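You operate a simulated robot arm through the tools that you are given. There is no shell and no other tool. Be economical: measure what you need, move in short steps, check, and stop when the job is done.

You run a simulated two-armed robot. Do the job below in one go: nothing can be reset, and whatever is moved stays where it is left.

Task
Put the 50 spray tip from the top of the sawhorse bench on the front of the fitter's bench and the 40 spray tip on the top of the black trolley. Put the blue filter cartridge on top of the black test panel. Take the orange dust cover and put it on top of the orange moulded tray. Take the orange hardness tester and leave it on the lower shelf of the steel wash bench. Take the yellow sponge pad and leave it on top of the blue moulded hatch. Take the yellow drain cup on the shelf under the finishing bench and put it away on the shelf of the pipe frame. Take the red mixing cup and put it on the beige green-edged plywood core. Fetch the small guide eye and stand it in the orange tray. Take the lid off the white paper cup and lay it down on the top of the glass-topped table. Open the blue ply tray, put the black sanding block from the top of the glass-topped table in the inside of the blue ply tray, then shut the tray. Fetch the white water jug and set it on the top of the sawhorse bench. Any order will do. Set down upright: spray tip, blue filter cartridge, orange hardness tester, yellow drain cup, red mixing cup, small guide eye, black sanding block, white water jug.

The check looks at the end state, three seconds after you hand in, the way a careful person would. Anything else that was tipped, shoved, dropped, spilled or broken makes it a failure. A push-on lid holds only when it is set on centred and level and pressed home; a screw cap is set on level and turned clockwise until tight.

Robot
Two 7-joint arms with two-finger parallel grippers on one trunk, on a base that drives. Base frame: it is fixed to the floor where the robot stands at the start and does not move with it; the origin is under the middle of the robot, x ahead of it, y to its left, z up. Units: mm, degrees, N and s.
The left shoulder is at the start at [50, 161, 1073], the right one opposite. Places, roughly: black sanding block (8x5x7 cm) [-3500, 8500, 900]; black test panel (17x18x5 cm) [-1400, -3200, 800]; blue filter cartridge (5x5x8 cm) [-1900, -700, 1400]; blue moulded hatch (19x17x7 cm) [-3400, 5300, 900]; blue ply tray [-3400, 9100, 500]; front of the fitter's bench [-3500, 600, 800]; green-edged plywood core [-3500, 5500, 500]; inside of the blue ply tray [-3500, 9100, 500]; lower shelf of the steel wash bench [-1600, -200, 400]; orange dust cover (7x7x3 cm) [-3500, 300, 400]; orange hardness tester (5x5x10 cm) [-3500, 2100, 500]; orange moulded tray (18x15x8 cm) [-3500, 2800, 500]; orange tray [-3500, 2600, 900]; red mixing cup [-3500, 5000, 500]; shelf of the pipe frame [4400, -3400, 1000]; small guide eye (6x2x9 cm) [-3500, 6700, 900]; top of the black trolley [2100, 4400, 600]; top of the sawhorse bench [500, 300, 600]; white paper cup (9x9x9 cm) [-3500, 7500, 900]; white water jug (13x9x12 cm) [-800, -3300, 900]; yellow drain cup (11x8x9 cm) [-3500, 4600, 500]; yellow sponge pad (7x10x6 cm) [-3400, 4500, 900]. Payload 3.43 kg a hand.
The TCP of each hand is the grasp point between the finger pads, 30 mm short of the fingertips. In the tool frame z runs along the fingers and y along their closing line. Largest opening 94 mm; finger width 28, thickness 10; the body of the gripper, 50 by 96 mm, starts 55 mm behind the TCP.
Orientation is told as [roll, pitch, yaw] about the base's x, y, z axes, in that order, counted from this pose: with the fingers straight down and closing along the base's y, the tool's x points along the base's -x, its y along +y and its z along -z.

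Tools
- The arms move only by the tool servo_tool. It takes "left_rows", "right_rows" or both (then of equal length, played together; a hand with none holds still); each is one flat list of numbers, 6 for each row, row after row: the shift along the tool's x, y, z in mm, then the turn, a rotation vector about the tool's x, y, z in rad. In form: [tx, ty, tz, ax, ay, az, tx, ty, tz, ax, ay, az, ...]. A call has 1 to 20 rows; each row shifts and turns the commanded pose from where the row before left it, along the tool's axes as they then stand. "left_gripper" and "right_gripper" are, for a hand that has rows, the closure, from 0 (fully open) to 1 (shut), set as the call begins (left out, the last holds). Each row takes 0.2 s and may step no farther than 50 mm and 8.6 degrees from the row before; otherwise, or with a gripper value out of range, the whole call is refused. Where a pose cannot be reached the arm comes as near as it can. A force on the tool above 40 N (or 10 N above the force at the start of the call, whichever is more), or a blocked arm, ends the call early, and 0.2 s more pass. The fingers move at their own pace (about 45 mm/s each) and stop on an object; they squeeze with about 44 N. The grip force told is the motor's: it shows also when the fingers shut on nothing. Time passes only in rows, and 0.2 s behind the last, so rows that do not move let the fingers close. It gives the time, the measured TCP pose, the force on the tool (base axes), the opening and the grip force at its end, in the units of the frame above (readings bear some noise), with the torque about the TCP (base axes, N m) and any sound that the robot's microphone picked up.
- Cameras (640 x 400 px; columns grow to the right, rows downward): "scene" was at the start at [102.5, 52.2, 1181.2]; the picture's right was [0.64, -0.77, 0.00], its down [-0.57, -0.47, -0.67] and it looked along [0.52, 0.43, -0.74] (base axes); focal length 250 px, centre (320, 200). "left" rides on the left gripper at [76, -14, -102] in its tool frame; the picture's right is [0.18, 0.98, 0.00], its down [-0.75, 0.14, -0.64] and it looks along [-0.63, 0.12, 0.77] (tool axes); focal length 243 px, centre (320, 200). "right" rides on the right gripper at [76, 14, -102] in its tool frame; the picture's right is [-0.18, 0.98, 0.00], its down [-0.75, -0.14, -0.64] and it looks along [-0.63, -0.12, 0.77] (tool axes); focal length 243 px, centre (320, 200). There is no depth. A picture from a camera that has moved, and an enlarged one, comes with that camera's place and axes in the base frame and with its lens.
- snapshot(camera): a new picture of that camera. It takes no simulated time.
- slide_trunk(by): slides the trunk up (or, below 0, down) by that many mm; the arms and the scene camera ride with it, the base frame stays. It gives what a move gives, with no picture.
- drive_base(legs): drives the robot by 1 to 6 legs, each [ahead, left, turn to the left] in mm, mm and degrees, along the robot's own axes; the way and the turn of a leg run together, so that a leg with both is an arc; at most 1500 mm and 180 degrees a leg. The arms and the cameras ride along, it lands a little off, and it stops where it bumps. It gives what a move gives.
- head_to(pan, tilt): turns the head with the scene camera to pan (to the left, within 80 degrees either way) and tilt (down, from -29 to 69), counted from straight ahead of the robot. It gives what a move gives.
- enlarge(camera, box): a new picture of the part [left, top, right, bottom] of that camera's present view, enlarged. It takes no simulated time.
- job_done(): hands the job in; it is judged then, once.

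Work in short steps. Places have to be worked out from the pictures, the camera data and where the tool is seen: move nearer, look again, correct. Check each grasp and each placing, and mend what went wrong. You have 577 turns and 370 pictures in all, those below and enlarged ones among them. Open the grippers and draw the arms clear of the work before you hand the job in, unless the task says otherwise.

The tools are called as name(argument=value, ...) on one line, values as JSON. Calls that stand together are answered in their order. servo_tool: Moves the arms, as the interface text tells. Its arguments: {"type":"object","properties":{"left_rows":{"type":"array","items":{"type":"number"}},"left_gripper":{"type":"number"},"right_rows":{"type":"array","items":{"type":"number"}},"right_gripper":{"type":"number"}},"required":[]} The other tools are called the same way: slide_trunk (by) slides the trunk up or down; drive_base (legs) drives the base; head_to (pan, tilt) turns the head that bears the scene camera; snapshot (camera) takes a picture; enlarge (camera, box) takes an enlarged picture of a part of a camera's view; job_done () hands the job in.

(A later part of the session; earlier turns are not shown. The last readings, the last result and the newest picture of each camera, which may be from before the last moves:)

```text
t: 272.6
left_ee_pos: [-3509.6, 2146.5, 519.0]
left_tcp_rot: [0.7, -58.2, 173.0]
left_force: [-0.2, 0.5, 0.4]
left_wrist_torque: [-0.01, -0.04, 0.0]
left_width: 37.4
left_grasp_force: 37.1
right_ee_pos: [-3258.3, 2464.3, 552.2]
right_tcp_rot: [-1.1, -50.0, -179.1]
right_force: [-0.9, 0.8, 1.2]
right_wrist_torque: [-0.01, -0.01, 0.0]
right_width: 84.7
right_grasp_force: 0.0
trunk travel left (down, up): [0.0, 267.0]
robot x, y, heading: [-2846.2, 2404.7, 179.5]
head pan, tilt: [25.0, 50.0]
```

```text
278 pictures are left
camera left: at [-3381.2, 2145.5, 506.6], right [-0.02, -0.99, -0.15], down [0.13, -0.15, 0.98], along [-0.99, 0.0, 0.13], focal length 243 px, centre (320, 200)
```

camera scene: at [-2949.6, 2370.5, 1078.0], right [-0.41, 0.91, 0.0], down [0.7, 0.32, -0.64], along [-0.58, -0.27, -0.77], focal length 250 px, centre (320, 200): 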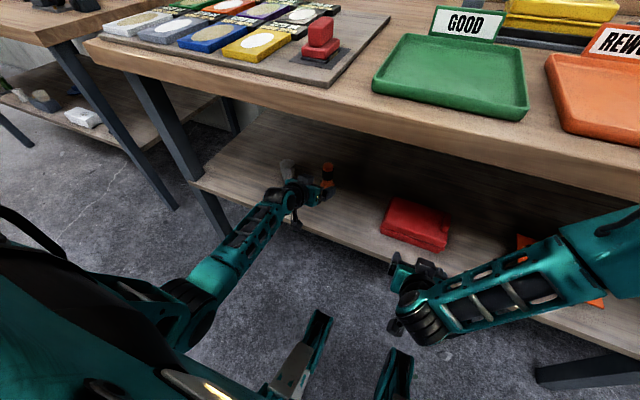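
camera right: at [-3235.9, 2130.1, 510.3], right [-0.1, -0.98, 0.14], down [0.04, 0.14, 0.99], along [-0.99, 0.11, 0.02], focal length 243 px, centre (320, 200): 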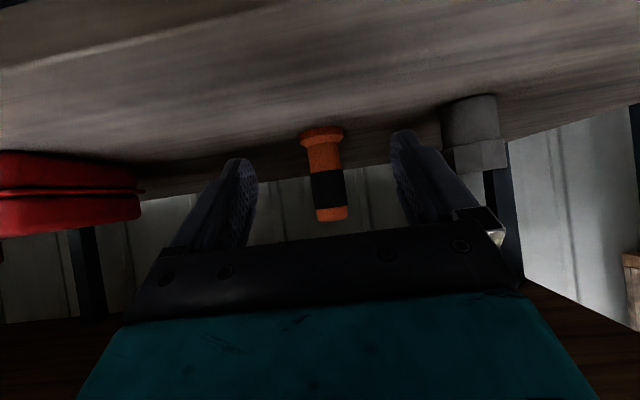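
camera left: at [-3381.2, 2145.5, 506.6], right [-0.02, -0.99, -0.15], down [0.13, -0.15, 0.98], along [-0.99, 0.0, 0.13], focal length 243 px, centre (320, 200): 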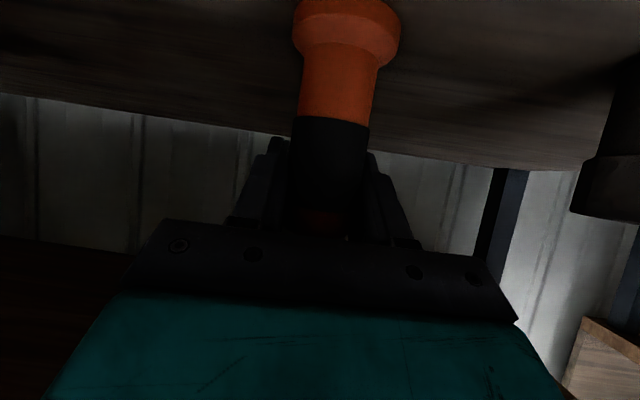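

Gripped at the band (37 mm). Lift 25 mm and back out.

servo_tool(left_rows=[-8, 0, -5, 0, 0, 0, -8, 0, -5, 0, 0, 0, -5, 0, -3, 0, 0, 0, 0, 0, 0, 0, 0, 0])

drive_base(legs=[[-450, 0, 0]])

snapshot(camera="left")

head_to(pan=70, tilt=15)

snapshot(camera="scene")

```text
t: 273.6
left_ee_pos: [-3508.8, 2144.1, 544.0]
left_tcp_rot: [0.6, -58.1, 172.9]
left_force: [-0.2, 0.7, -0.6]
left_wrist_torque: [0.01, 0.04, 0.02]
left_width: 37.2
left_grasp_force: 44.4
right_ee_pos: [-3258.7, 2465.2, 553.8]
right_tcp_rot: [-1.1, -50.1, -179.1]
right_force: [-0.3, 0.6, 0.2]
right_wrist_torque: [-0.01, -0.01, 0.01]
right_width: 84.5
right_grasp_force: 0.0
trunk travel left (down, up): [0.0, 267.0]
robot x, y, heading: [-2839.8, 2399.6, 179.4]
head pan, tilt: [25.0, 50.0]
```

```text
t: 276.2
left_ee_pos: [-3063.8, 2140.6, 543.7]
left_tcp_rot: [0.6, -58.3, 173.0]
left_force: [0.5, -0.4, -1.9]
left_wrist_torque: [-0.04, 0.0, 0.0]
left_width: 37.3
left_grasp_force: 43.6
right_ee_pos: [-2813.1, 2460.8, 554.3]
right_tcp_rot: [-1.0, -50.0, -179.1]
right_force: [0.1, -0.7, -0.2]
right_wrist_torque: [-0.02, -0.02, 0.05]
right_width: 84.7
right_grasp_force: 0.0
trunk travel left (down, up): [0.0, 267.0]
robot x, y, heading: [-2396.8, 2402.2, 179.5]
head pan, tilt: [25.0, 50.0]
```

```text
277 pictures are left
camera left: at [-2935.4, 2140.8, 531.4], right [-0.02, -0.99, -0.15], down [0.13, -0.15, 0.98], along [-0.99, -0.01, 0.13], focal length 243 px, centre (320, 200)
```

left: 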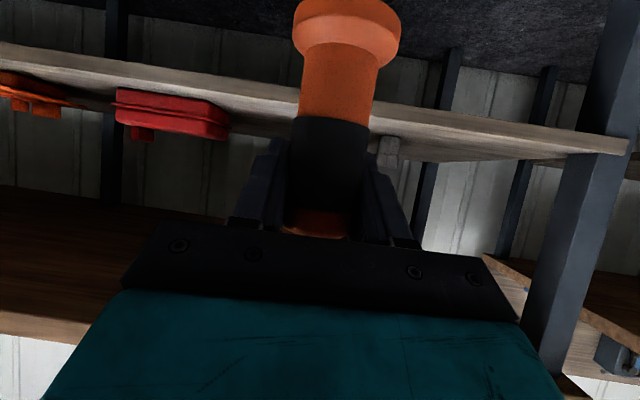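

```text
t: 277.4
left_ee_pos: [-3063.5, 2141.2, 543.4]
left_tcp_rot: [0.5, -58.2, 172.9]
left_force: [0.4, -0.3, -2.1]
left_wrist_torque: [-0.03, 0.01, 0.0]
left_width: 37.2
left_grasp_force: 43.8
right_ee_pos: [-2814.0, 2461.3, 553.7]
right_tcp_rot: [-1.1, -50.2, -179.1]
right_force: [-0.2, 0.2, 0.6]
right_wrist_torque: [0.02, 0.01, 0.02]
right_width: 84.5
right_grasp_force: 0.0
trunk travel left (down, up): [0.0, 267.0]
robot x, y, heading: [-2395.1, 2396.5, 179.7]
head pan, tilt: [70.0, 15.0]
```

```text
276 pictures are left
camera scene: at [-2467.6, 2311.0, 1131.7], right [-0.94, 0.35, 0.0], down [0.09, 0.24, -0.97], along [-0.34, -0.9, -0.26], focal length 250 px, centre (320, 200)
```

scene: 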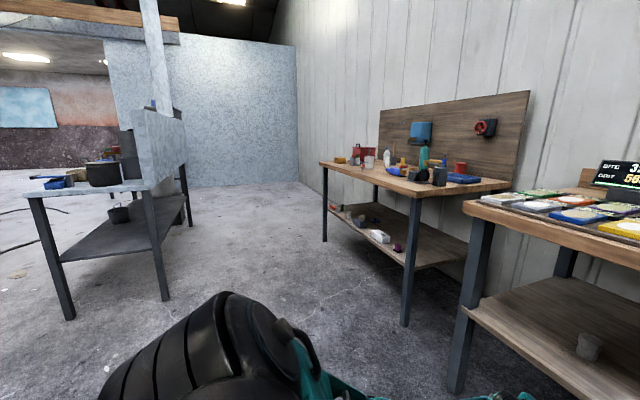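

The tester is held upright. Drive toward the steel wash bench and view it.

drive_base(legs=[[-400, 0, 0], [0, 0, 90], [500, 400, 0]])

head_to(pan=0, tilt=20)

snapshot(camera="scene")

```text
t: 286.8
left_ee_pos: [-1376.0, 1209.6, 543.3]
left_tcp_rot: [0.6, -58.2, -98.2]
left_force: [-0.3, 0.0, -1.7]
left_wrist_torque: [-0.03, -0.02, 0.0]
left_width: 37.0
left_grasp_force: 44.1
right_ee_pos: [-1690.8, 1464.8, 554.0]
right_tcp_rot: [-1.2, -50.2, -90.3]
right_force: [-0.7, -0.2, 0.6]
right_wrist_torque: [-0.03, 0.02, 0.0]
right_width: 84.5
right_grasp_force: 0.0
trunk travel left (down, up): [0.0, 267.0]
robot x, y, heading: [-1617.4, 1883.4, -91.5]
head pan, tilt: [70.0, 15.0]
```

```text
t: 288.2
left_ee_pos: [-1374.8, 1210.1, 542.5]
left_tcp_rot: [0.7, -58.1, -98.2]
left_force: [-0.2, -0.3, -1.2]
left_wrist_torque: [0.04, 0.01, 0.0]
left_width: 36.8
left_grasp_force: 44.1
right_ee_pos: [-1690.1, 1465.5, 552.7]
right_tcp_rot: [-1.1, -50.1, -90.1]
right_force: [-0.5, -0.5, 0.1]
right_wrist_torque: [0.02, 0.02, 0.0]
right_width: 84.6
right_grasp_force: 0.0
trunk travel left (down, up): [0.0, 267.0]
robot x, y, heading: [-1615.4, 1883.4, -91.7]
head pan, tilt: [0.0, 20.0]
```

```text
275 pictures are left
camera scene: at [-1619.0, 1749.9, 1123.6], right [-1.0, 0.03, 0.0], down [0.01, 0.34, -0.94], along [-0.03, -0.94, -0.34], focal length 250 px, centre (320, 200)
```

scene: 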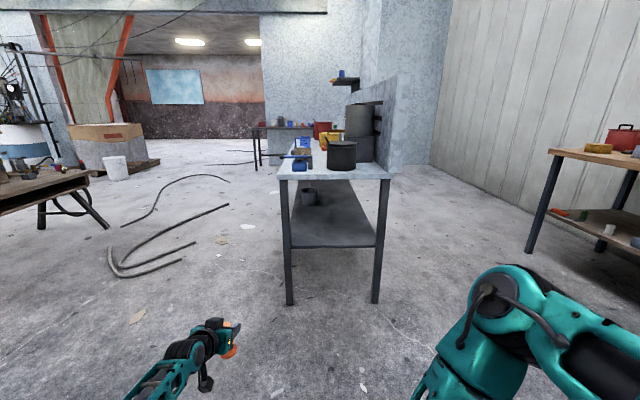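

The bench's open end faces me; shelf z≈417, end edge y≈531. Line up, lower slightly, and advance short of it.

servo_tool(left_rows=[13, 0, 8, 0, 0, 0, 0, 0, 0, 0, 0, 0])

drive_base(legs=[[0, -276, 1.6], [580, 0, 0]])

head_to(pan=10, tilt=40)

snapshot(camera="scene")

snapshot(camera="left")

```text
t: 288.8
left_ee_pos: [-1375.1, 1207.3, 527.1]
left_tcp_rot: [0.6, -58.1, -98.3]
left_force: [0.3, 0.1, -1.8]
left_wrist_torque: [-0.02, 0.0, -0.02]
left_width: 37.1
left_grasp_force: 43.3
right_ee_pos: [-1690.0, 1465.9, 552.9]
right_tcp_rot: [-1.1, -50.1, -90.2]
right_force: [0.1, -1.2, 0.3]
right_wrist_torque: [-0.01, -0.01, -0.06]
right_width: 84.3
right_grasp_force: 0.1
trunk travel left (down, up): [0.0, 267.0]
robot x, y, heading: [-1619.8, 1882.3, -91.8]
head pan, tilt: [0.0, 20.0]
```

```text
t: 293.7
left_ee_pos: [-1634.3, 644.7, 528.2]
left_tcp_rot: [0.6, -58.3, -96.6]
left_force: [-0.1, 0.4, -1.6]
left_wrist_torque: [-0.01, -0.02, 0.0]
left_width: 36.9
left_grasp_force: 44.4
right_ee_pos: [-1956.2, 892.9, 553.3]
right_tcp_rot: [-1.1, -50.1, -88.5]
right_force: [-0.6, 0.6, -0.4]
right_wrist_torque: [-0.02, -0.03, 0.01]
right_width: 84.4
right_grasp_force: 0.0
trunk travel left (down, up): [0.0, 267.0]
robot x, y, heading: [-1900.3, 1309.0, -89.8]
head pan, tilt: [0.0, 20.0]
```

```text
t: 294.5
left_ee_pos: [-1634.6, 646.0, 526.5]
left_tcp_rot: [0.6, -58.3, -96.4]
left_force: [0.0, 0.2, -1.3]
left_wrist_torque: [0.02, -0.01, -0.02]
left_width: 37.2
left_grasp_force: 44.4
right_ee_pos: [-1956.6, 891.7, 554.6]
right_tcp_rot: [-1.1, -50.1, -88.5]
right_force: [0.1, 0.1, -0.5]
right_wrist_torque: [-0.02, 0.02, 0.01]
right_width: 84.5
right_grasp_force: 0.1
trunk travel left (down, up): [0.0, 267.0]
robot x, y, heading: [-1900.0, 1311.7, -89.9]
head pan, tilt: [10.0, 40.0]
```

```text
274 pictures are left
camera scene: at [-1879.9, 1187.9, 1092.3], right [-0.98, -0.17, 0.0], down [-0.11, 0.63, -0.77], along [0.13, -0.75, -0.64], focal length 250 px, centre (320, 200)
```

scene: 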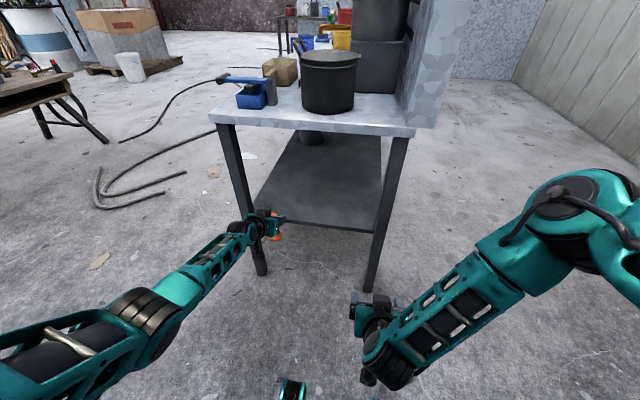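

```text
273 pictures are left
camera left: at [-1635.1, 773.2, 515.6], right [0.99, -0.01, -0.15], down [0.15, 0.13, 0.98], along [0.01, -0.99, 0.13], focal length 243 px, centre (320, 200)
```

left: 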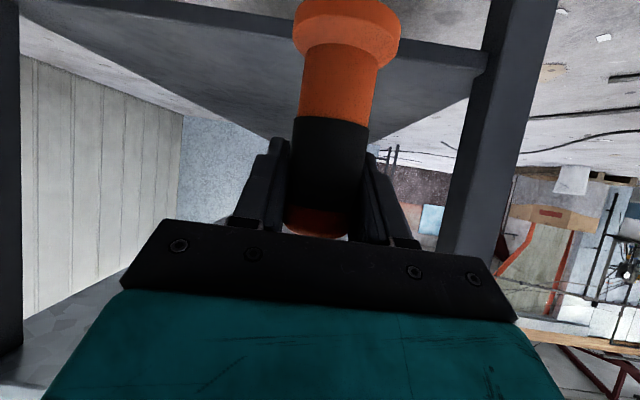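

Path between the legs is clear. Advance 215 with a 40 mm shift right.

drive_base(legs=[[0, -40, 0], [215, 0, 0]])

snapshot(camera="scene")

snapshot(camera="left")

```text
t: 296.6
left_ee_pos: [-1673.5, 437.6, 527.9]
left_tcp_rot: [0.6, -58.2, -96.4]
left_force: [0.6, 0.2, -1.3]
left_wrist_torque: [-0.01, -0.01, 0.0]
left_width: 37.0
left_grasp_force: 44.4
right_ee_pos: [-1995.6, 683.7, 552.8]
right_tcp_rot: [-1.1, -50.2, -88.4]
right_force: [0.3, -0.2, -0.6]
right_wrist_torque: [0.03, 0.0, 0.02]
right_width: 84.5
right_grasp_force: 0.1
trunk travel left (down, up): [0.0, 267.0]
robot x, y, heading: [-1937.1, 1100.9, -89.9]
head pan, tilt: [10.0, 40.0]
```

```text
272 pictures are left
camera scene: at [-1918.6, 978.6, 1092.2], right [-0.98, -0.18, 0.0], down [-0.11, 0.63, -0.77], along [0.14, -0.75, -0.64], focal length 250 px, centre (320, 200)
```

scene: 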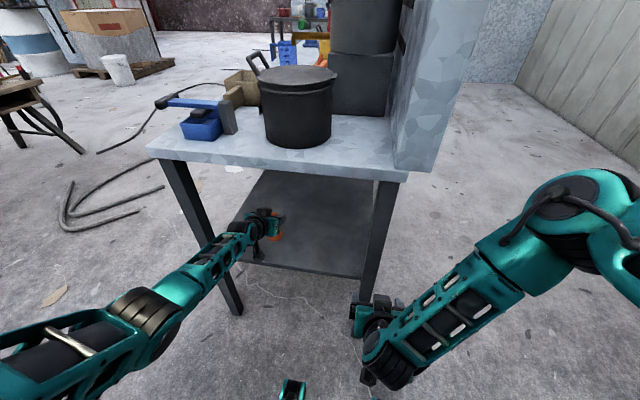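

```text
271 pictures are left
camera left: at [-1673.4, 564.1, 515.6], right [0.99, 0.0, -0.15], down [0.15, 0.13, 0.98], along [0.02, -0.99, 0.13], focal length 243 px, centre (320, 200)
```

left: 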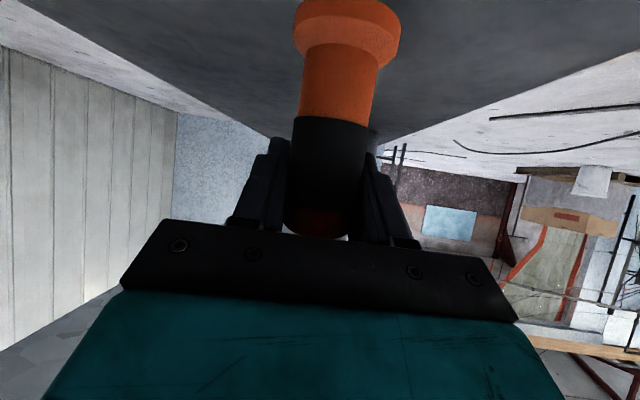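

Inside over the shelf. Lower gently.

servo_tool(left_rows=[6.8, 0, 4.2, 0, 0, 0, 6.8, 0, 4.2, 0, 0, 0, 4, 0, 2.5, 0, 0, 0, 0, 0, 0, 0, 0, 0])

servo_tool(left_rows=[3.4, 0, 2.1, 0, 0, 0, 3.4, 0, 2.1, 0, 0, 0, 3.4, 0, 2.1, 0, 0, 0, 3.4, 0, 2.1, 0, 0, 0, 0, 0, 0, 0, 0, 0])

```text
t: 297.6
left_ee_pos: [-1672.6, 436.9, 507.4]
left_tcp_rot: [0.6, -58.1, -96.4]
left_force: [-0.4, 0.2, -2.2]
left_wrist_torque: [-0.05, 0.0, 0.01]
left_width: 37.1
left_grasp_force: 43.3
right_ee_pos: [-1994.5, 683.2, 552.4]
right_tcp_rot: [-1.2, -50.1, -88.4]
right_force: [-0.3, -0.6, 0.5]
right_wrist_torque: [0.01, 0.02, 0.02]
right_width: 84.6
right_grasp_force: 0.0
trunk travel left (down, up): [0.0, 267.0]
robot x, y, heading: [-1936.6, 1098.2, -90.1]
head pan, tilt: [10.0, 40.0]
```

```text
t: 298.8
left_ee_pos: [-1671.8, 437.0, 490.7]
left_tcp_rot: [0.6, -58.4, -96.2]
left_force: [0.0, 0.4, -1.1]
left_wrist_torque: [-0.02, -0.03, 0.01]
left_width: 37.2
left_grasp_force: 44.3
right_ee_pos: [-1995.6, 682.3, 552.7]
right_tcp_rot: [-1.2, -50.1, -88.4]
right_force: [-0.1, 0.0, 0.5]
right_wrist_torque: [-0.04, -0.01, -0.04]
right_width: 84.6
right_grasp_force: 0.0
trunk travel left (down, up): [0.0, 267.0]
robot x, y, heading: [-1934.4, 1099.2, -89.7]
head pan, tilt: [10.0, 40.0]
```

servo_tool(left_rows=[3.4, 0, 2.1, 0, 0, 0, 3.4, 0, 2.1, 0, 0, 0, 3.4, 0, 2.1, 0, 0, 0, 3.4, 0, 2.1, 0, 0, 0, 0, 0, 0, 0, 0, 0])

snapshot(camera="left")

```text
t: 300.0
left_ee_pos: [-1672.6, 435.8, 485.6]
left_tcp_rot: [0.5, -58.1, -96.4]
left_force: [-0.2, -0.4, -1.5]
left_wrist_torque: [0.03, 0.02, 0.01]
left_width: 37.1
left_grasp_force: 43.6
left hand out of reach, approached as far as the arm can: row 2, 3, 4
right_ee_pos: [-1995.9, 683.1, 552.5]
right_tcp_rot: [-1.1, -50.1, -88.4]
right_force: [0.4, 0.1, 0.0]
right_wrist_torque: [0.03, 0.0, -0.03]
right_width: 84.7
right_grasp_force: 0.1
trunk travel left (down, up): [0.0, 267.0]
robot x, y, heading: [-1938.9, 1101.0, -89.6]
head pan, tilt: [10.0, 40.0]
```

```text
270 pictures are left
camera left: at [-1672.4, 564.3, 475.4], right [0.99, 0.0, -0.15], down [0.15, 0.13, 0.98], along [0.02, -0.99, 0.13], focal length 243 px, centre (320, 200)
```

left: 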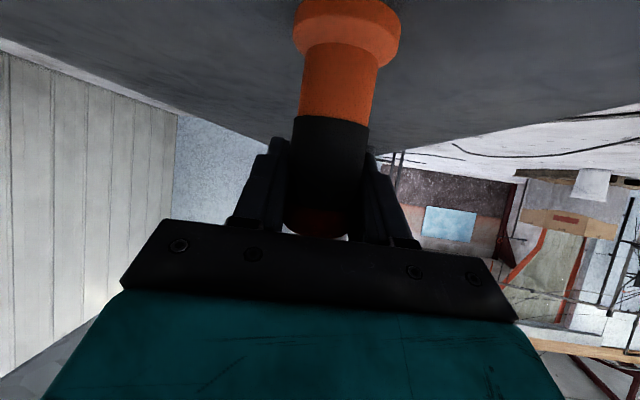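

Out of reach by extension. Retract the hand 60 and drive 60 closer, then lower on.

servo_tool(left_rows=[16, 0, -25, 0, 0, 0, 16, 0, -25, 0, 0, 0, 0, 0, 0, 0, 0, 0])

drive_base(legs=[[70, 0, 0]])

servo_tool(left_rows=[3.4, 0, 2.1, 0, 0, 0, 3.4, 0, 2.1, 0, 0, 0, 3.4, 0, 2.1, 0, 0, 0, 3.4, 0, 2.1, 0, 0, 0, 0, 0, 0, 0, 0, 0])

```text
t: 300.8
left_ee_pos: [-1672.2, 435.8, 487.6]
left_tcp_rot: [0.7, -58.3, -96.4]
left_force: [0.8, -0.4, -1.5]
left_wrist_torque: [-0.02, -0.03, -0.02]
left_width: 37.0
left_grasp_force: 43.9
left hand out of reach, approached as far as the arm can: row 1, 2
right_ee_pos: [-1995.9, 683.6, 552.9]
right_tcp_rot: [-1.0, -50.1, -88.3]
right_force: [0.2, -0.7, -0.8]
right_wrist_torque: [0.0, 0.02, 0.01]
right_width: 84.9
right_grasp_force: 0.0
trunk travel left (down, up): [0.0, 267.0]
robot x, y, heading: [-1933.7, 1100.9, -89.9]
head pan, tilt: [10.0, 40.0]
```

```text
t: 301.8
left_ee_pos: [-1669.8, 368.1, 486.7]
left_tcp_rot: [0.6, -58.2, -96.4]
left_force: [-0.2, 0.1, -1.7]
left_wrist_torque: [-0.06, 0.01, -0.02]
left_width: 37.0
left_grasp_force: 43.8
right_ee_pos: [-1995.2, 614.8, 553.1]
right_tcp_rot: [-1.1, -50.2, -88.3]
right_force: [-0.3, 1.7, 0.2]
right_wrist_torque: [0.02, -0.03, 0.01]
right_width: 84.6
right_grasp_force: 0.0
trunk travel left (down, up): [0.0, 267.0]
robot x, y, heading: [-1934.2, 1034.3, -89.6]
head pan, tilt: [10.0, 40.0]
```

```text
t: 303.0
left_ee_pos: [-1672.1, 368.3, 485.5]
left_tcp_rot: [0.6, -58.2, -96.3]
left_force: [-0.2, 0.0, -1.9]
left_wrist_torque: [0.02, -0.02, 0.02]
left_width: 37.0
left_grasp_force: 43.6
left hand out of reach, approached as far as the arm can: row 2, 3, 4
right_ee_pos: [-1994.6, 614.2, 552.8]
right_tcp_rot: [-1.1, -50.1, -88.5]
right_force: [0.3, 0.8, -0.9]
right_wrist_torque: [0.01, -0.01, 0.01]
right_width: 84.6
right_grasp_force: 0.1
trunk travel left (down, up): [0.0, 267.0]
robot x, y, heading: [-1936.6, 1032.8, -89.8]
head pan, tilt: [10.0, 40.0]
```

Try a sideways/forward move while lowering to get past this joint limit.

servo_tool(left_rows=[-5, 0, 10, 0, 0, 0, -5, 0, 10, 0, 0, 0, 3.4, 0, 2.1, 0, 0, 0, 3.4, 0, 2.1, 0, 0, 0, 3.4, 0, 2.1, 0, 0, 0, 0, 0, 0, 0, 0, 0])

servo_tool(left_rows=[0, 20, 0, 0, 0, 0, 0, 20, 0, 0, 0, 0, 3.4, 0, 2.1, 0, 0, 0, 3.4, 0, 2.1, 0, 0, 0, 3.4, 0, 2.1, 0, 0, 0, 0, 0, 0, 0, 0, 0])

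```text
t: 304.4
left_ee_pos: [-1671.2, 368.0, 484.4]
left_tcp_rot: [0.7, -58.2, -96.4]
left_force: [-0.5, 0.2, -1.4]
left_wrist_torque: [0.01, -0.04, -0.01]
left_width: 37.0
left_grasp_force: 44.0
left hand out of reach, approached as far as the arm can: row 1, 2, 3, 4, 5
right_ee_pos: [-1996.0, 614.8, 553.1]
right_tcp_rot: [-1.1, -50.1, -88.4]
right_force: [0.0, 0.1, -0.3]
right_wrist_torque: [0.01, -0.02, 0.0]
right_width: 84.7
right_grasp_force: 0.0
trunk travel left (down, up): [0.0, 267.0]
robot x, y, heading: [-1937.6, 1029.6, -89.9]
head pan, tilt: [10.0, 40.0]
```

```text
t: 305.8
left_ee_pos: [-1655.0, 363.8, 494.3]
left_tcp_rot: [0.7, -58.2, -96.4]
left_force: [0.8, -0.8, -1.9]
left_wrist_torque: [-0.05, 0.0, -0.01]
left_width: 37.3
left_grasp_force: 44.0
left hand out of reach, approached as far as the arm can: row 1, 2, 3, 4, 5
right_ee_pos: [-1993.9, 612.6, 554.1]
right_tcp_rot: [-1.0, -50.1, -88.5]
right_force: [-0.3, -0.2, 0.2]
right_wrist_torque: [-0.03, 0.01, 0.0]
right_width: 84.9
right_grasp_force: 0.2
trunk travel left (down, up): [0.0, 267.0]
robot x, y, heading: [-1940.8, 1030.7, -89.6]
head pan, tilt: [10.0, 40.0]
```

Outward is worse; go inward.

servo_tool(left_rows=[0, -25, 0, 0, 0, 0, 0, -25, 0, 0, 0, 0, 0, -25, 0, 0, 0, 0, 0, -25, 0, 0, 0, 0, 4, 0, 2.5, 0, 0, 0, 4, 0, 2.5, 0, 0, 0, 4, 0, 2.5, 0, 0, 0, 0, 0, 0, 0, 0, 0])

servo_tool(left_rows=[3.4, 0, 2.1, 0, 0, 0, 3.4, 0, 2.1, 0, 0, 0, 3.4, 0, 2.1, 0, 0, 0, 3.4, 0, 2.1, 0, 0, 0, 0, 0, 0, 0, 0, 0])

```text
t: 307.6
left_ee_pos: [-1755.2, 375.9, 477.9]
left_tcp_rot: [0.6, -58.2, -96.3]
left_force: [0.4, -0.8, -1.6]
left_wrist_torque: [-0.02, -0.05, 0.0]
left_width: 37.2
left_grasp_force: 43.8
right_ee_pos: [-1995.4, 614.8, 553.0]
right_tcp_rot: [-1.1, -50.1, -88.4]
right_force: [0.6, 0.2, 0.2]
right_wrist_torque: [-0.01, 0.01, 0.01]
right_width: 84.7
right_grasp_force: 0.0
trunk travel left (down, up): [0.0, 267.0]
robot x, y, heading: [-1934.4, 1032.2, -89.8]
head pan, tilt: [10.0, 40.0]
```

```text
t: 308.8
left_ee_pos: [-1753.6, 376.0, 474.5]
left_tcp_rot: [0.6, -58.2, -96.4]
left_force: [-1.4, -0.3, -0.6]
left_wrist_torque: [-0.03, 0.0, 0.03]
left_width: 36.9
left_grasp_force: 43.6
left hand out of reach, approached as far as the arm can: row 2, 3, 4
right_ee_pos: [-1995.5, 614.1, 553.1]
right_tcp_rot: [-1.1, -50.1, -88.5]
right_force: [-0.5, -0.1, -0.1]
right_wrist_torque: [0.01, 0.0, 0.05]
right_width: 84.6
right_grasp_force: 0.1
trunk travel left (down, up): [0.0, 267.0]
robot x, y, heading: [-1935.9, 1031.6, -89.6]
head pan, tilt: [10.0, 40.0]
```

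No contact yet. Take a closer look at the tester versus shelf.

enlarge(camera="scene", box=[200, 180, 400, 305])

snapshot(camera="left")

snapshot(camera="right")

```text
3.20 times, centred on (300, 242) of scene
camera zoom: at [-1918.4, 909.7, 1092.2], right [-0.98, -0.18, 0.0], down [-0.11, 0.63, -0.77], along [0.14, -0.75, -0.64], focal length 801 px, centre (384, 64)
```

zoom: 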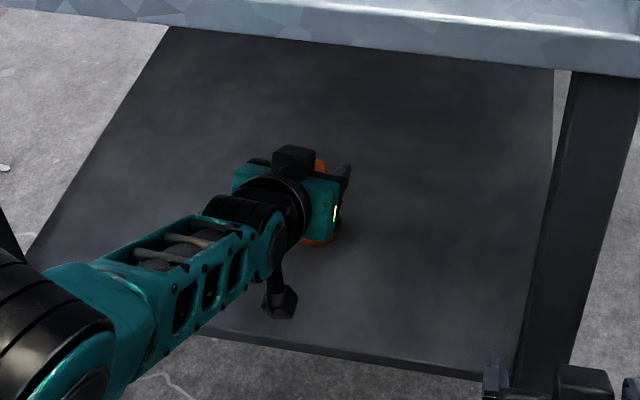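

```text
268 pictures are left
camera left: at [-1753.4, 503.7, 462.2], right [0.99, 0.0, -0.15], down [0.15, 0.13, 0.98], along [0.02, -0.99, 0.13], focal length 243 px, centre (320, 200)
```

left: 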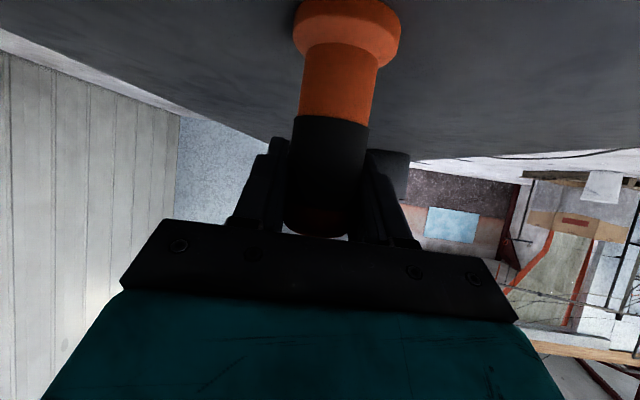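

```text
267 pictures are left
camera right: at [-1981.6, 742.0, 560.2], right [0.99, -0.11, 0.13], down [-0.13, 0.01, 0.99], along [-0.11, -0.99, -0.01], focal length 243 px, centre (320, 200)
```

right: 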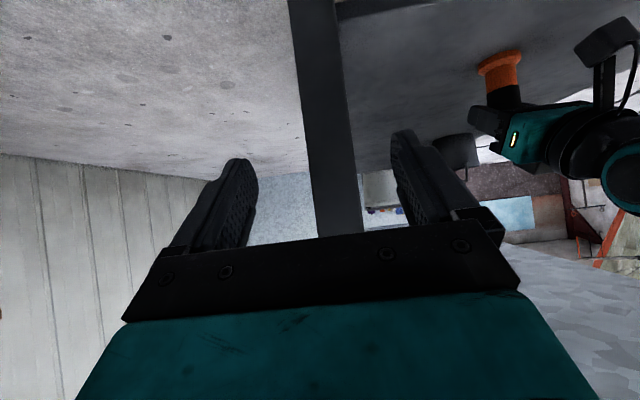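

enlarge(camera="right", box=[440, 20, 560, 120])

```text
4.00 times, centred on (500, 70) of right
camera zoom: at [-1981.6, 742.0, 560.2], right [0.99, -0.11, 0.13], down [-0.13, 0.01, 0.99], along [-0.11, -0.99, -0.01], focal length 970 px, centre (-400, 720)
```

zoom: 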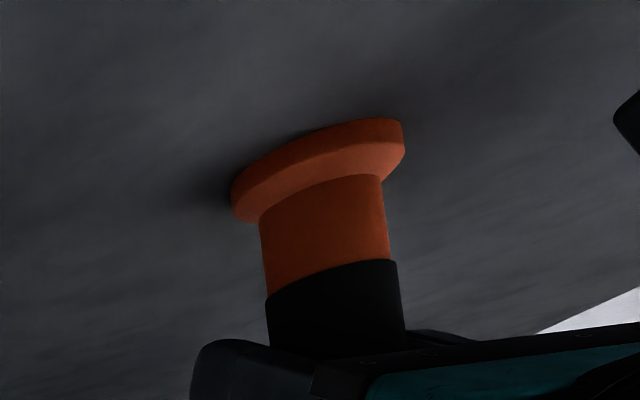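

Very near the shelf. Move a little farther inward and lower until contact.

servo_tool(left_rows=[0, -25, 0, 0, 0, 0, 0, -25, 0, 0, 0, 0, 2, 0, 1.2, 0, 0, 0, 2, 0, 1.2, 0, 0, 0, 2, 0, 1.2, 0, 0, 0, 0, 0, 0, 0, 0, 0])

servo_tool(left_rows=[2, 0, 1.2, 0, 0, 0, 2, 0, 1.2, 0, 0, 0, 2, 0, 1.2, 0, 0, 0, 0, 0, 0, 0, 0, 0])

```text
t: 310.2
left_ee_pos: [-1794.8, 381.1, 474.1]
left_tcp_rot: [0.7, -58.3, -96.4]
left_force: [-0.3, 0.6, -1.3]
left_wrist_torque: [-0.03, -0.02, -0.01]
left_width: 37.2
left_grasp_force: 44.3
left hand out of reach, approached as far as the arm can: row 3, 4
right_ee_pos: [-1995.1, 614.5, 552.3]
right_tcp_rot: [-1.1, -50.1, -88.3]
right_force: [0.3, 0.6, -0.5]
right_wrist_torque: [-0.02, 0.03, 0.0]
right_width: 84.4
right_grasp_force: 0.1
trunk travel left (down, up): [0.0, 267.0]
robot x, y, heading: [-1935.5, 1031.3, -89.9]
head pan, tilt: [10.0, 40.0]
```

```text
t: 311.2
left_ee_pos: [-1795.1, 380.6, 474.2]
left_tcp_rot: [0.7, -58.3, -96.3]
left_force: [-1.5, -0.8, 2.7]
left_wrist_torque: [0.03, 0.17, 0.03]
left_width: 37.2
left_grasp_force: 44.2
left hand out of reach, approached as far as the arm can: row 1, 3
right_ee_pos: [-1993.7, 613.6, 553.4]
right_tcp_rot: [-1.1, -50.1, -88.4]
right_force: [0.4, 0.9, 0.4]
right_wrist_torque: [0.0, -0.06, 0.02]
right_width: 84.9
right_grasp_force: 0.1
trunk travel left (down, up): [0.0, 267.0]
robot x, y, heading: [-1935.8, 1032.1, -90.0]
head pan, tilt: [10.0, 40.0]
```

Light contact is felt. Release.

servo_tool(left_rows=[0, 0, 0, 0, 0, 0, 0, 0, 0, 0, 0, 0, 0, 0, 0, 0, 0, 0, 0, 0, 0, 0, 0, 0], left_gripper=0.2)

snapshot(camera="left")

```text
t: 312.2
left_ee_pos: [-1794.3, 380.7, 473.2]
left_tcp_rot: [0.7, -58.1, -96.5]
left_force: [0.1, -0.3, -0.3]
left_wrist_torque: [-0.02, 0.01, -0.02]
left_width: 75.2
left_grasp_force: 0.1
right_ee_pos: [-1995.2, 614.2, 553.4]
right_tcp_rot: [-1.1, -50.1, -88.5]
right_force: [0.0, -0.4, -0.7]
right_wrist_torque: [0.01, 0.01, 0.0]
right_width: 84.6
right_grasp_force: 0.0
trunk travel left (down, up): [0.0, 267.0]
robot x, y, heading: [-1934.3, 1030.5, -89.6]
head pan, tilt: [10.0, 40.0]
```

```text
265 pictures are left
camera left: at [-1795.3, 508.8, 461.3], right [0.99, 0.0, -0.15], down [0.15, 0.13, 0.98], along [0.02, -0.99, 0.13], focal length 243 px, centre (320, 200)
```

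left: 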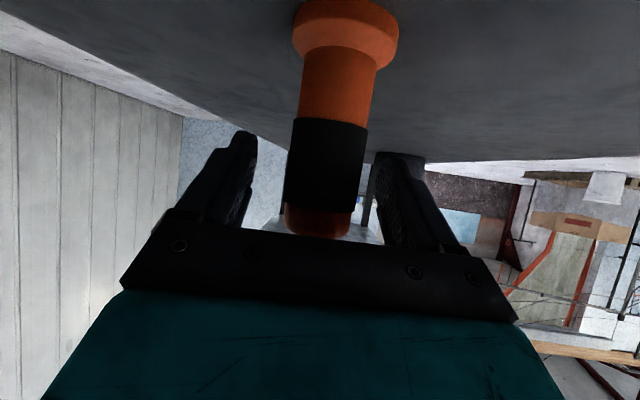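

Stands. Drive straight back out and verify.

drive_base(legs=[[-500, 0, 0]])

snapshot(camera="left")

```text
t: 315.2
left_ee_pos: [-1800.3, 881.2, 473.0]
left_tcp_rot: [0.8, -58.1, -97.0]
left_force: [0.4, 0.2, 0.5]
left_wrist_torque: [0.02, 0.01, -0.03]
left_width: 75.2
left_grasp_force: 0.2
right_ee_pos: [-1998.5, 1117.0, 553.4]
right_tcp_rot: [-1.2, -50.2, -89.1]
right_force: [-0.6, 0.5, 0.1]
right_wrist_torque: [-0.01, -0.01, 0.02]
right_width: 84.8
right_grasp_force: 0.1
trunk travel left (down, up): [0.0, 267.0]
robot x, y, heading: [-1934.2, 1534.6, -90.3]
head pan, tilt: [10.0, 40.0]
```

```text
264 pictures are left
camera left: at [-1799.9, 1009.6, 461.3], right [0.99, -0.01, -0.15], down [0.15, 0.13, 0.98], along [0.01, -0.99, 0.13], focal length 243 px, centre (320, 200)
```

left: 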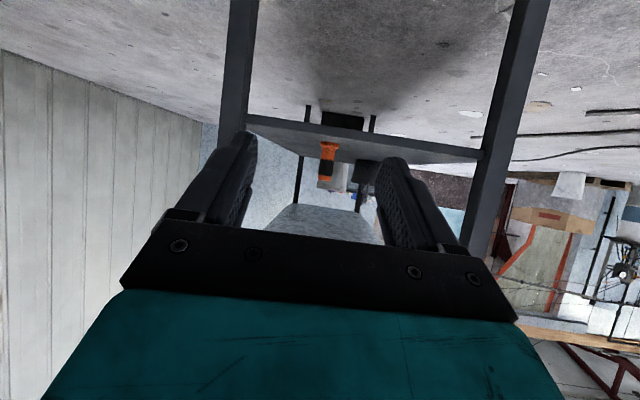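

The tester stands on the shelf. Next the filter cartridge at z≈1400: raise the trunk and test how high the right hand reaches pointing forward.

slide_trunk(by=267)

servo_tool(right_rows=[0, 0, 0, 0, -0.13, 0, 0, 0, 0, 0, -0.13, 0, 0, 0, 0, 0, -0.13, 0, 0, 0, 0, 0, -0.13, 0, 0, 0, 0, 0, -0.13, 0, -45, 0, 0, 0, 0, 0, -45, 0, 0, 0, 0, 0, -45, 0, 0, 0, 0, 0, -45, 0, 0, 0, 0, 0, -45, 0, 0, 0, 0, 0, -45, 0, 0, 0, 0, 0, -45, 0, 0, 0, 0, 0, -45, 0, 0, 0, 0, 0])

head_to(pan=0, tilt=10)

snapshot(camera="scene")

```text
t: 317.9
left_ee_pos: [-1800.8, 881.6, 739.8]
left_tcp_rot: [0.6, -58.3, -97.0]
left_force: [-0.3, -0.1, -1.0]
left_wrist_torque: [0.0, 0.01, 0.0]
left_width: 75.2
left_grasp_force: 0.0
right_ee_pos: [-1998.2, 1115.8, 820.3]
right_tcp_rot: [-1.1, -50.1, -89.0]
right_force: [0.3, 0.9, 0.0]
right_wrist_torque: [-0.02, -0.03, 0.01]
right_width: 84.9
right_grasp_force: 0.0
trunk travel left (down, up): [-267.0, 0.0]
robot x, y, heading: [-1936.5, 1537.1, -90.6]
head pan, tilt: [10.0, 40.0]
```

```text
t: 320.7
left_ee_pos: [-1800.8, 881.5, 739.7]
left_tcp_rot: [0.7, -58.2, -97.0]
left_force: [-0.7, -0.6, -0.3]
left_wrist_torque: [0.0, -0.03, -0.03]
left_width: 75.4
left_grasp_force: 0.1
right_ee_pos: [-1885.3, 1107.0, 1298.0]
right_tcp_rot: [-15.7, -87.2, -74.1]
right_force: [0.3, 0.0, 0.6]
right_wrist_torque: [0.01, -0.01, 0.0]
right_width: 84.4
right_grasp_force: 0.2
right hand out of reach, approached as far as the arm can: row 1, 2, 3, 4, 5
trunk travel left (down, up): [-267.0, 0.0]
robot x, y, heading: [-1934.8, 1530.2, -90.3]
head pan, tilt: [10.0, 40.0]
```

```text
t: 321.6
left_ee_pos: [-1800.7, 880.9, 740.1]
left_tcp_rot: [0.7, -58.2, -97.0]
left_force: [-0.7, -0.2, 0.4]
left_wrist_torque: [0.01, 0.0, -0.02]
left_width: 75.0
left_grasp_force: 0.1
right_ee_pos: [-1887.3, 1106.9, 1296.7]
right_tcp_rot: [-15.3, -87.3, -74.6]
right_force: [0.1, -0.3, 0.2]
right_wrist_torque: [0.0, 0.0, -0.01]
right_width: 84.5
right_grasp_force: 0.2
trunk travel left (down, up): [-267.0, 0.0]
robot x, y, heading: [-1930.4, 1532.8, -90.5]
head pan, tilt: [0.0, 10.0]
```

```text
263 pictures are left
camera scene: at [-1933.7, 1402.6, 1406.5], right [-1.0, 0.01, 0.0], down [0.0, 0.17, -0.98], along [-0.01, -0.98, -0.17], focal length 250 px, centre (320, 200)
```

scene: 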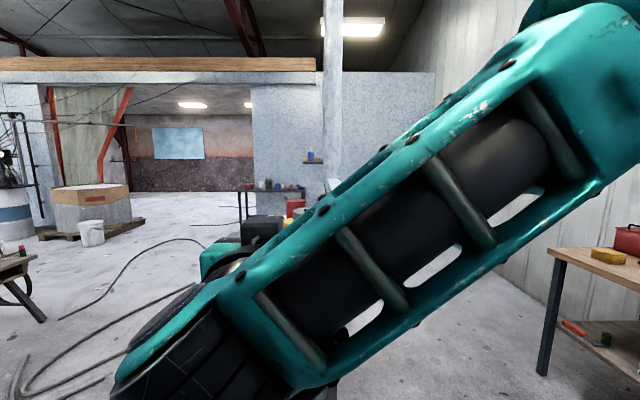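

The right hand can point forward at z≈1300. Drive around to the wash bench's east side and look for the cartridge.

drive_base(legs=[[0, 1000, 0], [1100, 0, 0]])

head_to(pan=-50, tilt=5)

snapshot(camera="scene")

```text
t: 332.2
left_ee_pos: [-781.1, -232.5, 739.4]
left_tcp_rot: [0.6, -58.2, -96.6]
left_force: [-0.1, 0.1, 0.7]
left_wrist_torque: [0.03, 0.03, 0.06]
left_width: 75.1
left_grasp_force: 0.1
right_ee_pos: [-866.5, -6.1, 1296.3]
right_tcp_rot: [-15.1, -87.2, -74.3]
right_force: [0.3, 0.1, -0.3]
right_wrist_torque: [0.0, 0.0, -0.01]
right_width: 84.6
right_grasp_force: 0.1
trunk travel left (down, up): [-267.0, 0.0]
robot x, y, heading: [-920.7, 417.0, -90.0]
head pan, tilt: [0.0, 10.0]
```

```text
t: 333.4
left_ee_pos: [-781.3, -230.8, 739.5]
left_tcp_rot: [0.5, -58.3, -96.5]
left_force: [0.5, -0.4, 0.7]
left_wrist_torque: [0.0, -0.02, -0.03]
left_width: 75.3
left_grasp_force: 0.1
right_ee_pos: [-868.0, -7.5, 1297.2]
right_tcp_rot: [-15.2, -87.2, -74.2]
right_force: [-0.1, 0.6, 0.4]
right_wrist_torque: [0.0, 0.0, -0.02]
right_width: 84.7
right_grasp_force: 0.1
trunk travel left (down, up): [-267.0, 0.0]
robot x, y, heading: [-917.0, 420.4, -89.7]
head pan, tilt: [-50.0, 5.0]
```

```text
262 pictures are left
camera scene: at [-987.4, 322.3, 1414.7], right [-0.64, 0.77, 0.0], down [0.07, 0.06, -1.0], along [-0.76, -0.64, -0.09], focal length 250 px, centre (320, 200)
```

scene: 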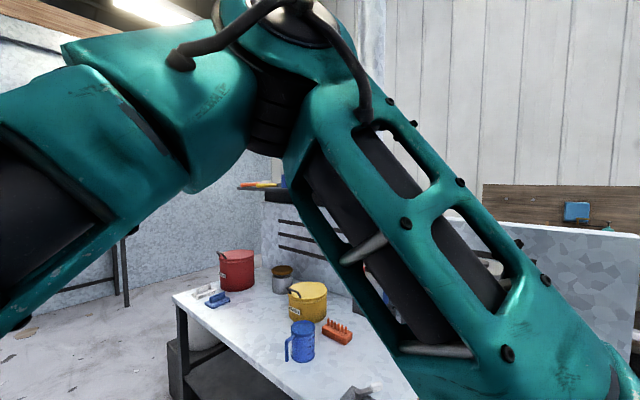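

The cartridge's shelf is at the far end of the bench. Drive farther past it and look back.

drive_base(legs=[[1450, 150, 0], [0, 0, -60]])

head_to(pan=-20, tilt=5)

snapshot(camera="scene")

```text
t: 343.1
left_ee_pos: [-1234.0, -1459.1, 740.0]
left_tcp_rot: [0.8, -58.3, -155.0]
left_force: [-0.8, 0.3, 0.4]
left_wrist_torque: [-0.02, 0.0, -0.03]
left_width: 75.5
left_grasp_force: 0.0
right_ee_pos: [-1088.0, -1266.8, 1297.9]
right_tcp_rot: [-15.2, -87.3, -132.7]
right_force: [1.3, 0.2, -0.1]
right_wrist_torque: [-0.04, -0.02, 0.01]
right_width: 84.7
right_grasp_force: 0.0
trunk travel left (down, up): [-267.0, 0.0]
robot x, y, heading: [-751.7, -999.6, -148.3]
head pan, tilt: [-50.0, 5.0]
```

```text
t: 344.1
left_ee_pos: [-1234.9, -1458.2, 739.4]
left_tcp_rot: [0.6, -58.2, -155.0]
left_force: [-0.8, -0.6, -0.3]
left_wrist_torque: [0.01, 0.03, 0.03]
left_width: 75.0
left_grasp_force: 0.1
right_ee_pos: [-1088.5, -1266.8, 1297.5]
right_tcp_rot: [-15.2, -87.3, -132.6]
right_force: [-0.3, 0.3, 0.2]
right_wrist_torque: [-0.01, -0.03, 0.02]
right_width: 84.6
right_grasp_force: 0.1
trunk travel left (down, up): [-267.0, 0.0]
robot x, y, heading: [-754.5, -1001.9, -148.3]
head pan, tilt: [-20.0, 5.0]
```

```text
261 pictures are left
camera scene: at [-873.8, -1037.7, 1414.7], right [-0.2, 0.98, 0.0], down [0.09, 0.02, -1.0], along [-0.98, -0.2, -0.09], focal length 250 px, centre (320, 200)
```

scene: 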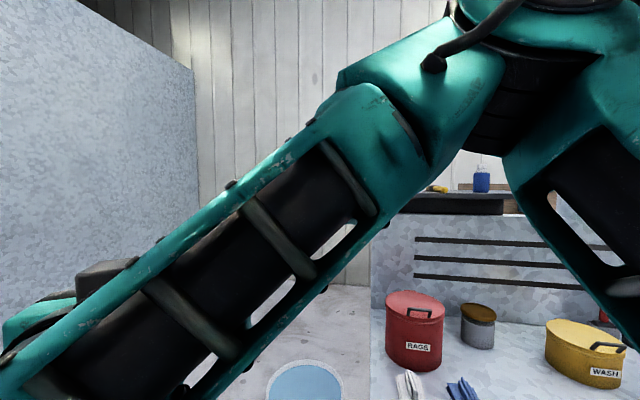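

Found it: blue cartridge on the shelf top at the bench's south part. Zoom in.

enlarge(camera="scene", box=[390, 140, 550, 240])

```text
4.00 times, centred on (470, 190) of scene
camera zoom: at [-873.8, -1037.7, 1414.7], right [-0.2, 0.98, 0.0], down [0.09, 0.02, -1.0], along [-0.98, -0.2, -0.09], focal length 1002 px, centre (-280, 240)
```

zoom: 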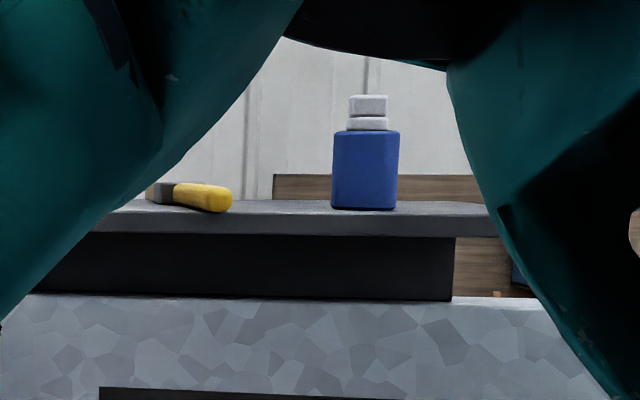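

Best estimate: cartridge ≈ (-1895,-650), base z≈1365. I'll approach from the east, hand pitched ~60°. First tuck the left arm out of the way.

servo_tool(left_rows=[0, 20, 0, 0, 0.13, 0, 0, 20, 0, 0, 0.13, 0, 0, 20, 0, 0, 0.13, 0, 0, 20, 0, 0, 0.13, 0, 0, 20, 0, 0, 0.13, 0, 0, 20, 0, 0, 0.13, 0, 0, 20, 0, 0, 0.1, 0, 10, 40, 0, 0, 0, 0, 10, 40, 0, 0, 0, 0, 20, 40, 0, 0, 0, 0, 40, 20, 0, 0, 0, 0, 40, 20, 0, 0, 0, 0, 40, 10, 0, 0, 0, 0, 40, 0, 0, 0, 0, 0, 40, 0, 0, 0, 0, 0, 40, 0, 0, 0, 0, 0, 40, 0, 0, 0, 0, 0, 40, 0, 0, 0, 0, 0, 0, 0, 0, 0, 0, 0])

servo_tool(right_rows=[0, 0, 0, 0, 0.12, 0, 0, 0, 0, 0, 0.12, 0, 0, 0, 0, 0, 0.12, 0, 0, 0, 0, 0, 0.12, 0, 0, 0, 0, 0, 0, 0])

```text
t: 348.1
left_ee_pos: [-725.2, -1549.2, 725.6]
left_tcp_rot: [0.4, -7.7, -154.5]
left_force: [-0.8, 0.9, -0.4]
left_wrist_torque: [-0.01, -0.02, 0.03]
left_width: 75.1
left_grasp_force: 0.0
left hand out of reach, approached as far as the arm can: row 1, 3, 4, 5, 6, 7
right_ee_pos: [-1089.0, -1266.8, 1297.5]
right_tcp_rot: [-15.2, -87.2, -132.7]
right_force: [-0.2, 0.4, 0.2]
right_wrist_torque: [-0.03, -0.01, 0.0]
right_width: 84.6
right_grasp_force: 0.1
trunk travel left (down, up): [-267.0, 0.0]
robot x, y, heading: [-752.4, -997.9, -148.1]
head pan, tilt: [-20.0, 5.0]
```

```text
t: 349.3
left_ee_pos: [-725.7, -1548.6, 725.6]
left_tcp_rot: [0.3, -7.9, -154.5]
left_force: [-0.1, 0.8, -0.4]
left_wrist_torque: [0.0, 0.07, 0.0]
left_width: 75.2
left_grasp_force: 0.2
right_ee_pos: [-1088.0, -1267.4, 1297.4]
right_tcp_rot: [-1.4, -59.8, -146.5]
right_force: [0.2, -0.7, 0.4]
right_wrist_torque: [-0.01, -0.01, -0.01]
right_width: 84.6
right_grasp_force: 0.1
trunk travel left (down, up): [-267.0, 0.0]
robot x, y, heading: [-752.0, -1000.2, -148.3]
head pan, tilt: [-20.0, 5.0]
```

Now face the bench, and raise the right hand above the shelf height.

drive_base(legs=[[0, 0, -31.7], [0, -280, 0]])

servo_tool(right_rows=[-39, 0, -22, 0, 0, 0, -39, 0, -22, 0, 0, 0, -39, 0, -22, 0, 0, 0, -39, 0, -22, 0, 0, 0, 0, 0, 0, 0, 0, 0])

head_to(pan=15, tilt=5)

snapshot(camera="scene")

snapshot(camera="right")

```text
t: 352.7
left_ee_pos: [-1014.9, -1209.2, 726.0]
left_tcp_rot: [0.5, -7.8, 174.2]
left_force: [0.0, 0.1, 0.2]
left_wrist_torque: [-0.01, 0.03, 0.01]
left_width: 75.2
left_grasp_force: 0.0
right_ee_pos: [-1177.8, -779.4, 1297.1]
right_tcp_rot: [-1.5, -59.7, -178.1]
right_force: [0.7, 0.4, -0.4]
right_wrist_torque: [-0.02, -0.01, 0.01]
right_width: 84.6
right_grasp_force: 0.1
trunk travel left (down, up): [-267.0, 0.0]
robot x, y, heading: [-751.9, -729.4, -179.8]
head pan, tilt: [-20.0, 5.0]
```

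```text
t: 353.9
left_ee_pos: [-1015.4, -1209.8, 725.6]
left_tcp_rot: [0.3, -7.8, 174.1]
left_force: [0.2, -0.6, -0.8]
left_wrist_torque: [0.0, 0.01, -0.01]
left_width: 75.4
left_grasp_force: 0.0
right_ee_pos: [-1179.6, -783.1, 1475.3]
right_tcp_rot: [-1.6, -59.7, -177.9]
right_force: [0.7, 0.2, -0.7]
right_wrist_torque: [0.0, -0.01, 0.0]
right_width: 84.6
right_grasp_force: 0.0
trunk travel left (down, up): [-267.0, 0.0]
robot x, y, heading: [-751.1, -726.2, -179.8]
head pan, tilt: [-20.0, 5.0]
```

```text
t: 354.9
left_ee_pos: [-1015.5, -1208.6, 725.6]
left_tcp_rot: [0.3, -7.8, 174.0]
left_force: [0.3, -0.1, -0.4]
left_wrist_torque: [0.02, 0.01, 0.0]
left_width: 75.2
left_grasp_force: 0.0
right_ee_pos: [-1179.0, -781.8, 1474.5]
right_tcp_rot: [-1.5, -59.8, -178.0]
right_force: [-1.1, 0.6, -0.1]
right_wrist_torque: [-0.02, -0.02, 0.02]
right_width: 84.5
right_grasp_force: 0.1
trunk travel left (down, up): [-267.0, 0.0]
robot x, y, heading: [-752.3, -730.3, -180.1]
head pan, tilt: [15.0, 5.0]
```

```text
259 pictures are left
camera scene: at [-878.8, -750.1, 1414.7], right [-0.26, 0.97, 0.0], down [0.08, 0.02, -1.0], along [-0.96, -0.26, -0.09], focal length 250 px, centre (320, 200)
```

scene: 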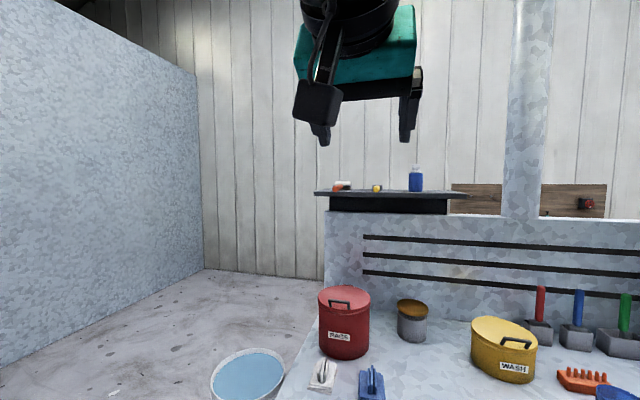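

```text
258 pictures are left
camera right: at [-1051.9, -794.3, 1460.0], right [-0.08, -0.99, 0.15], down [0.17, 0.13, 0.98], along [-0.98, 0.1, 0.16], focal length 243 px, centre (320, 200)
```

right: 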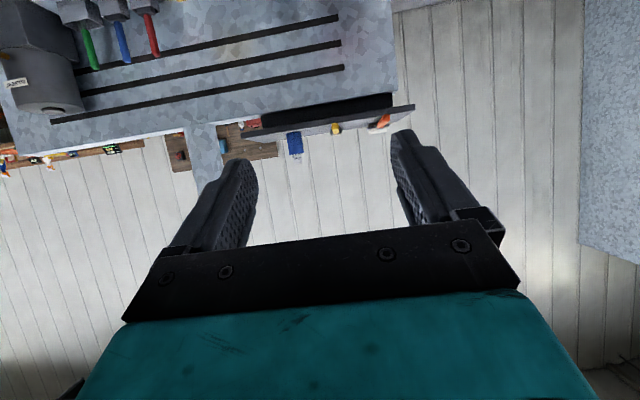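

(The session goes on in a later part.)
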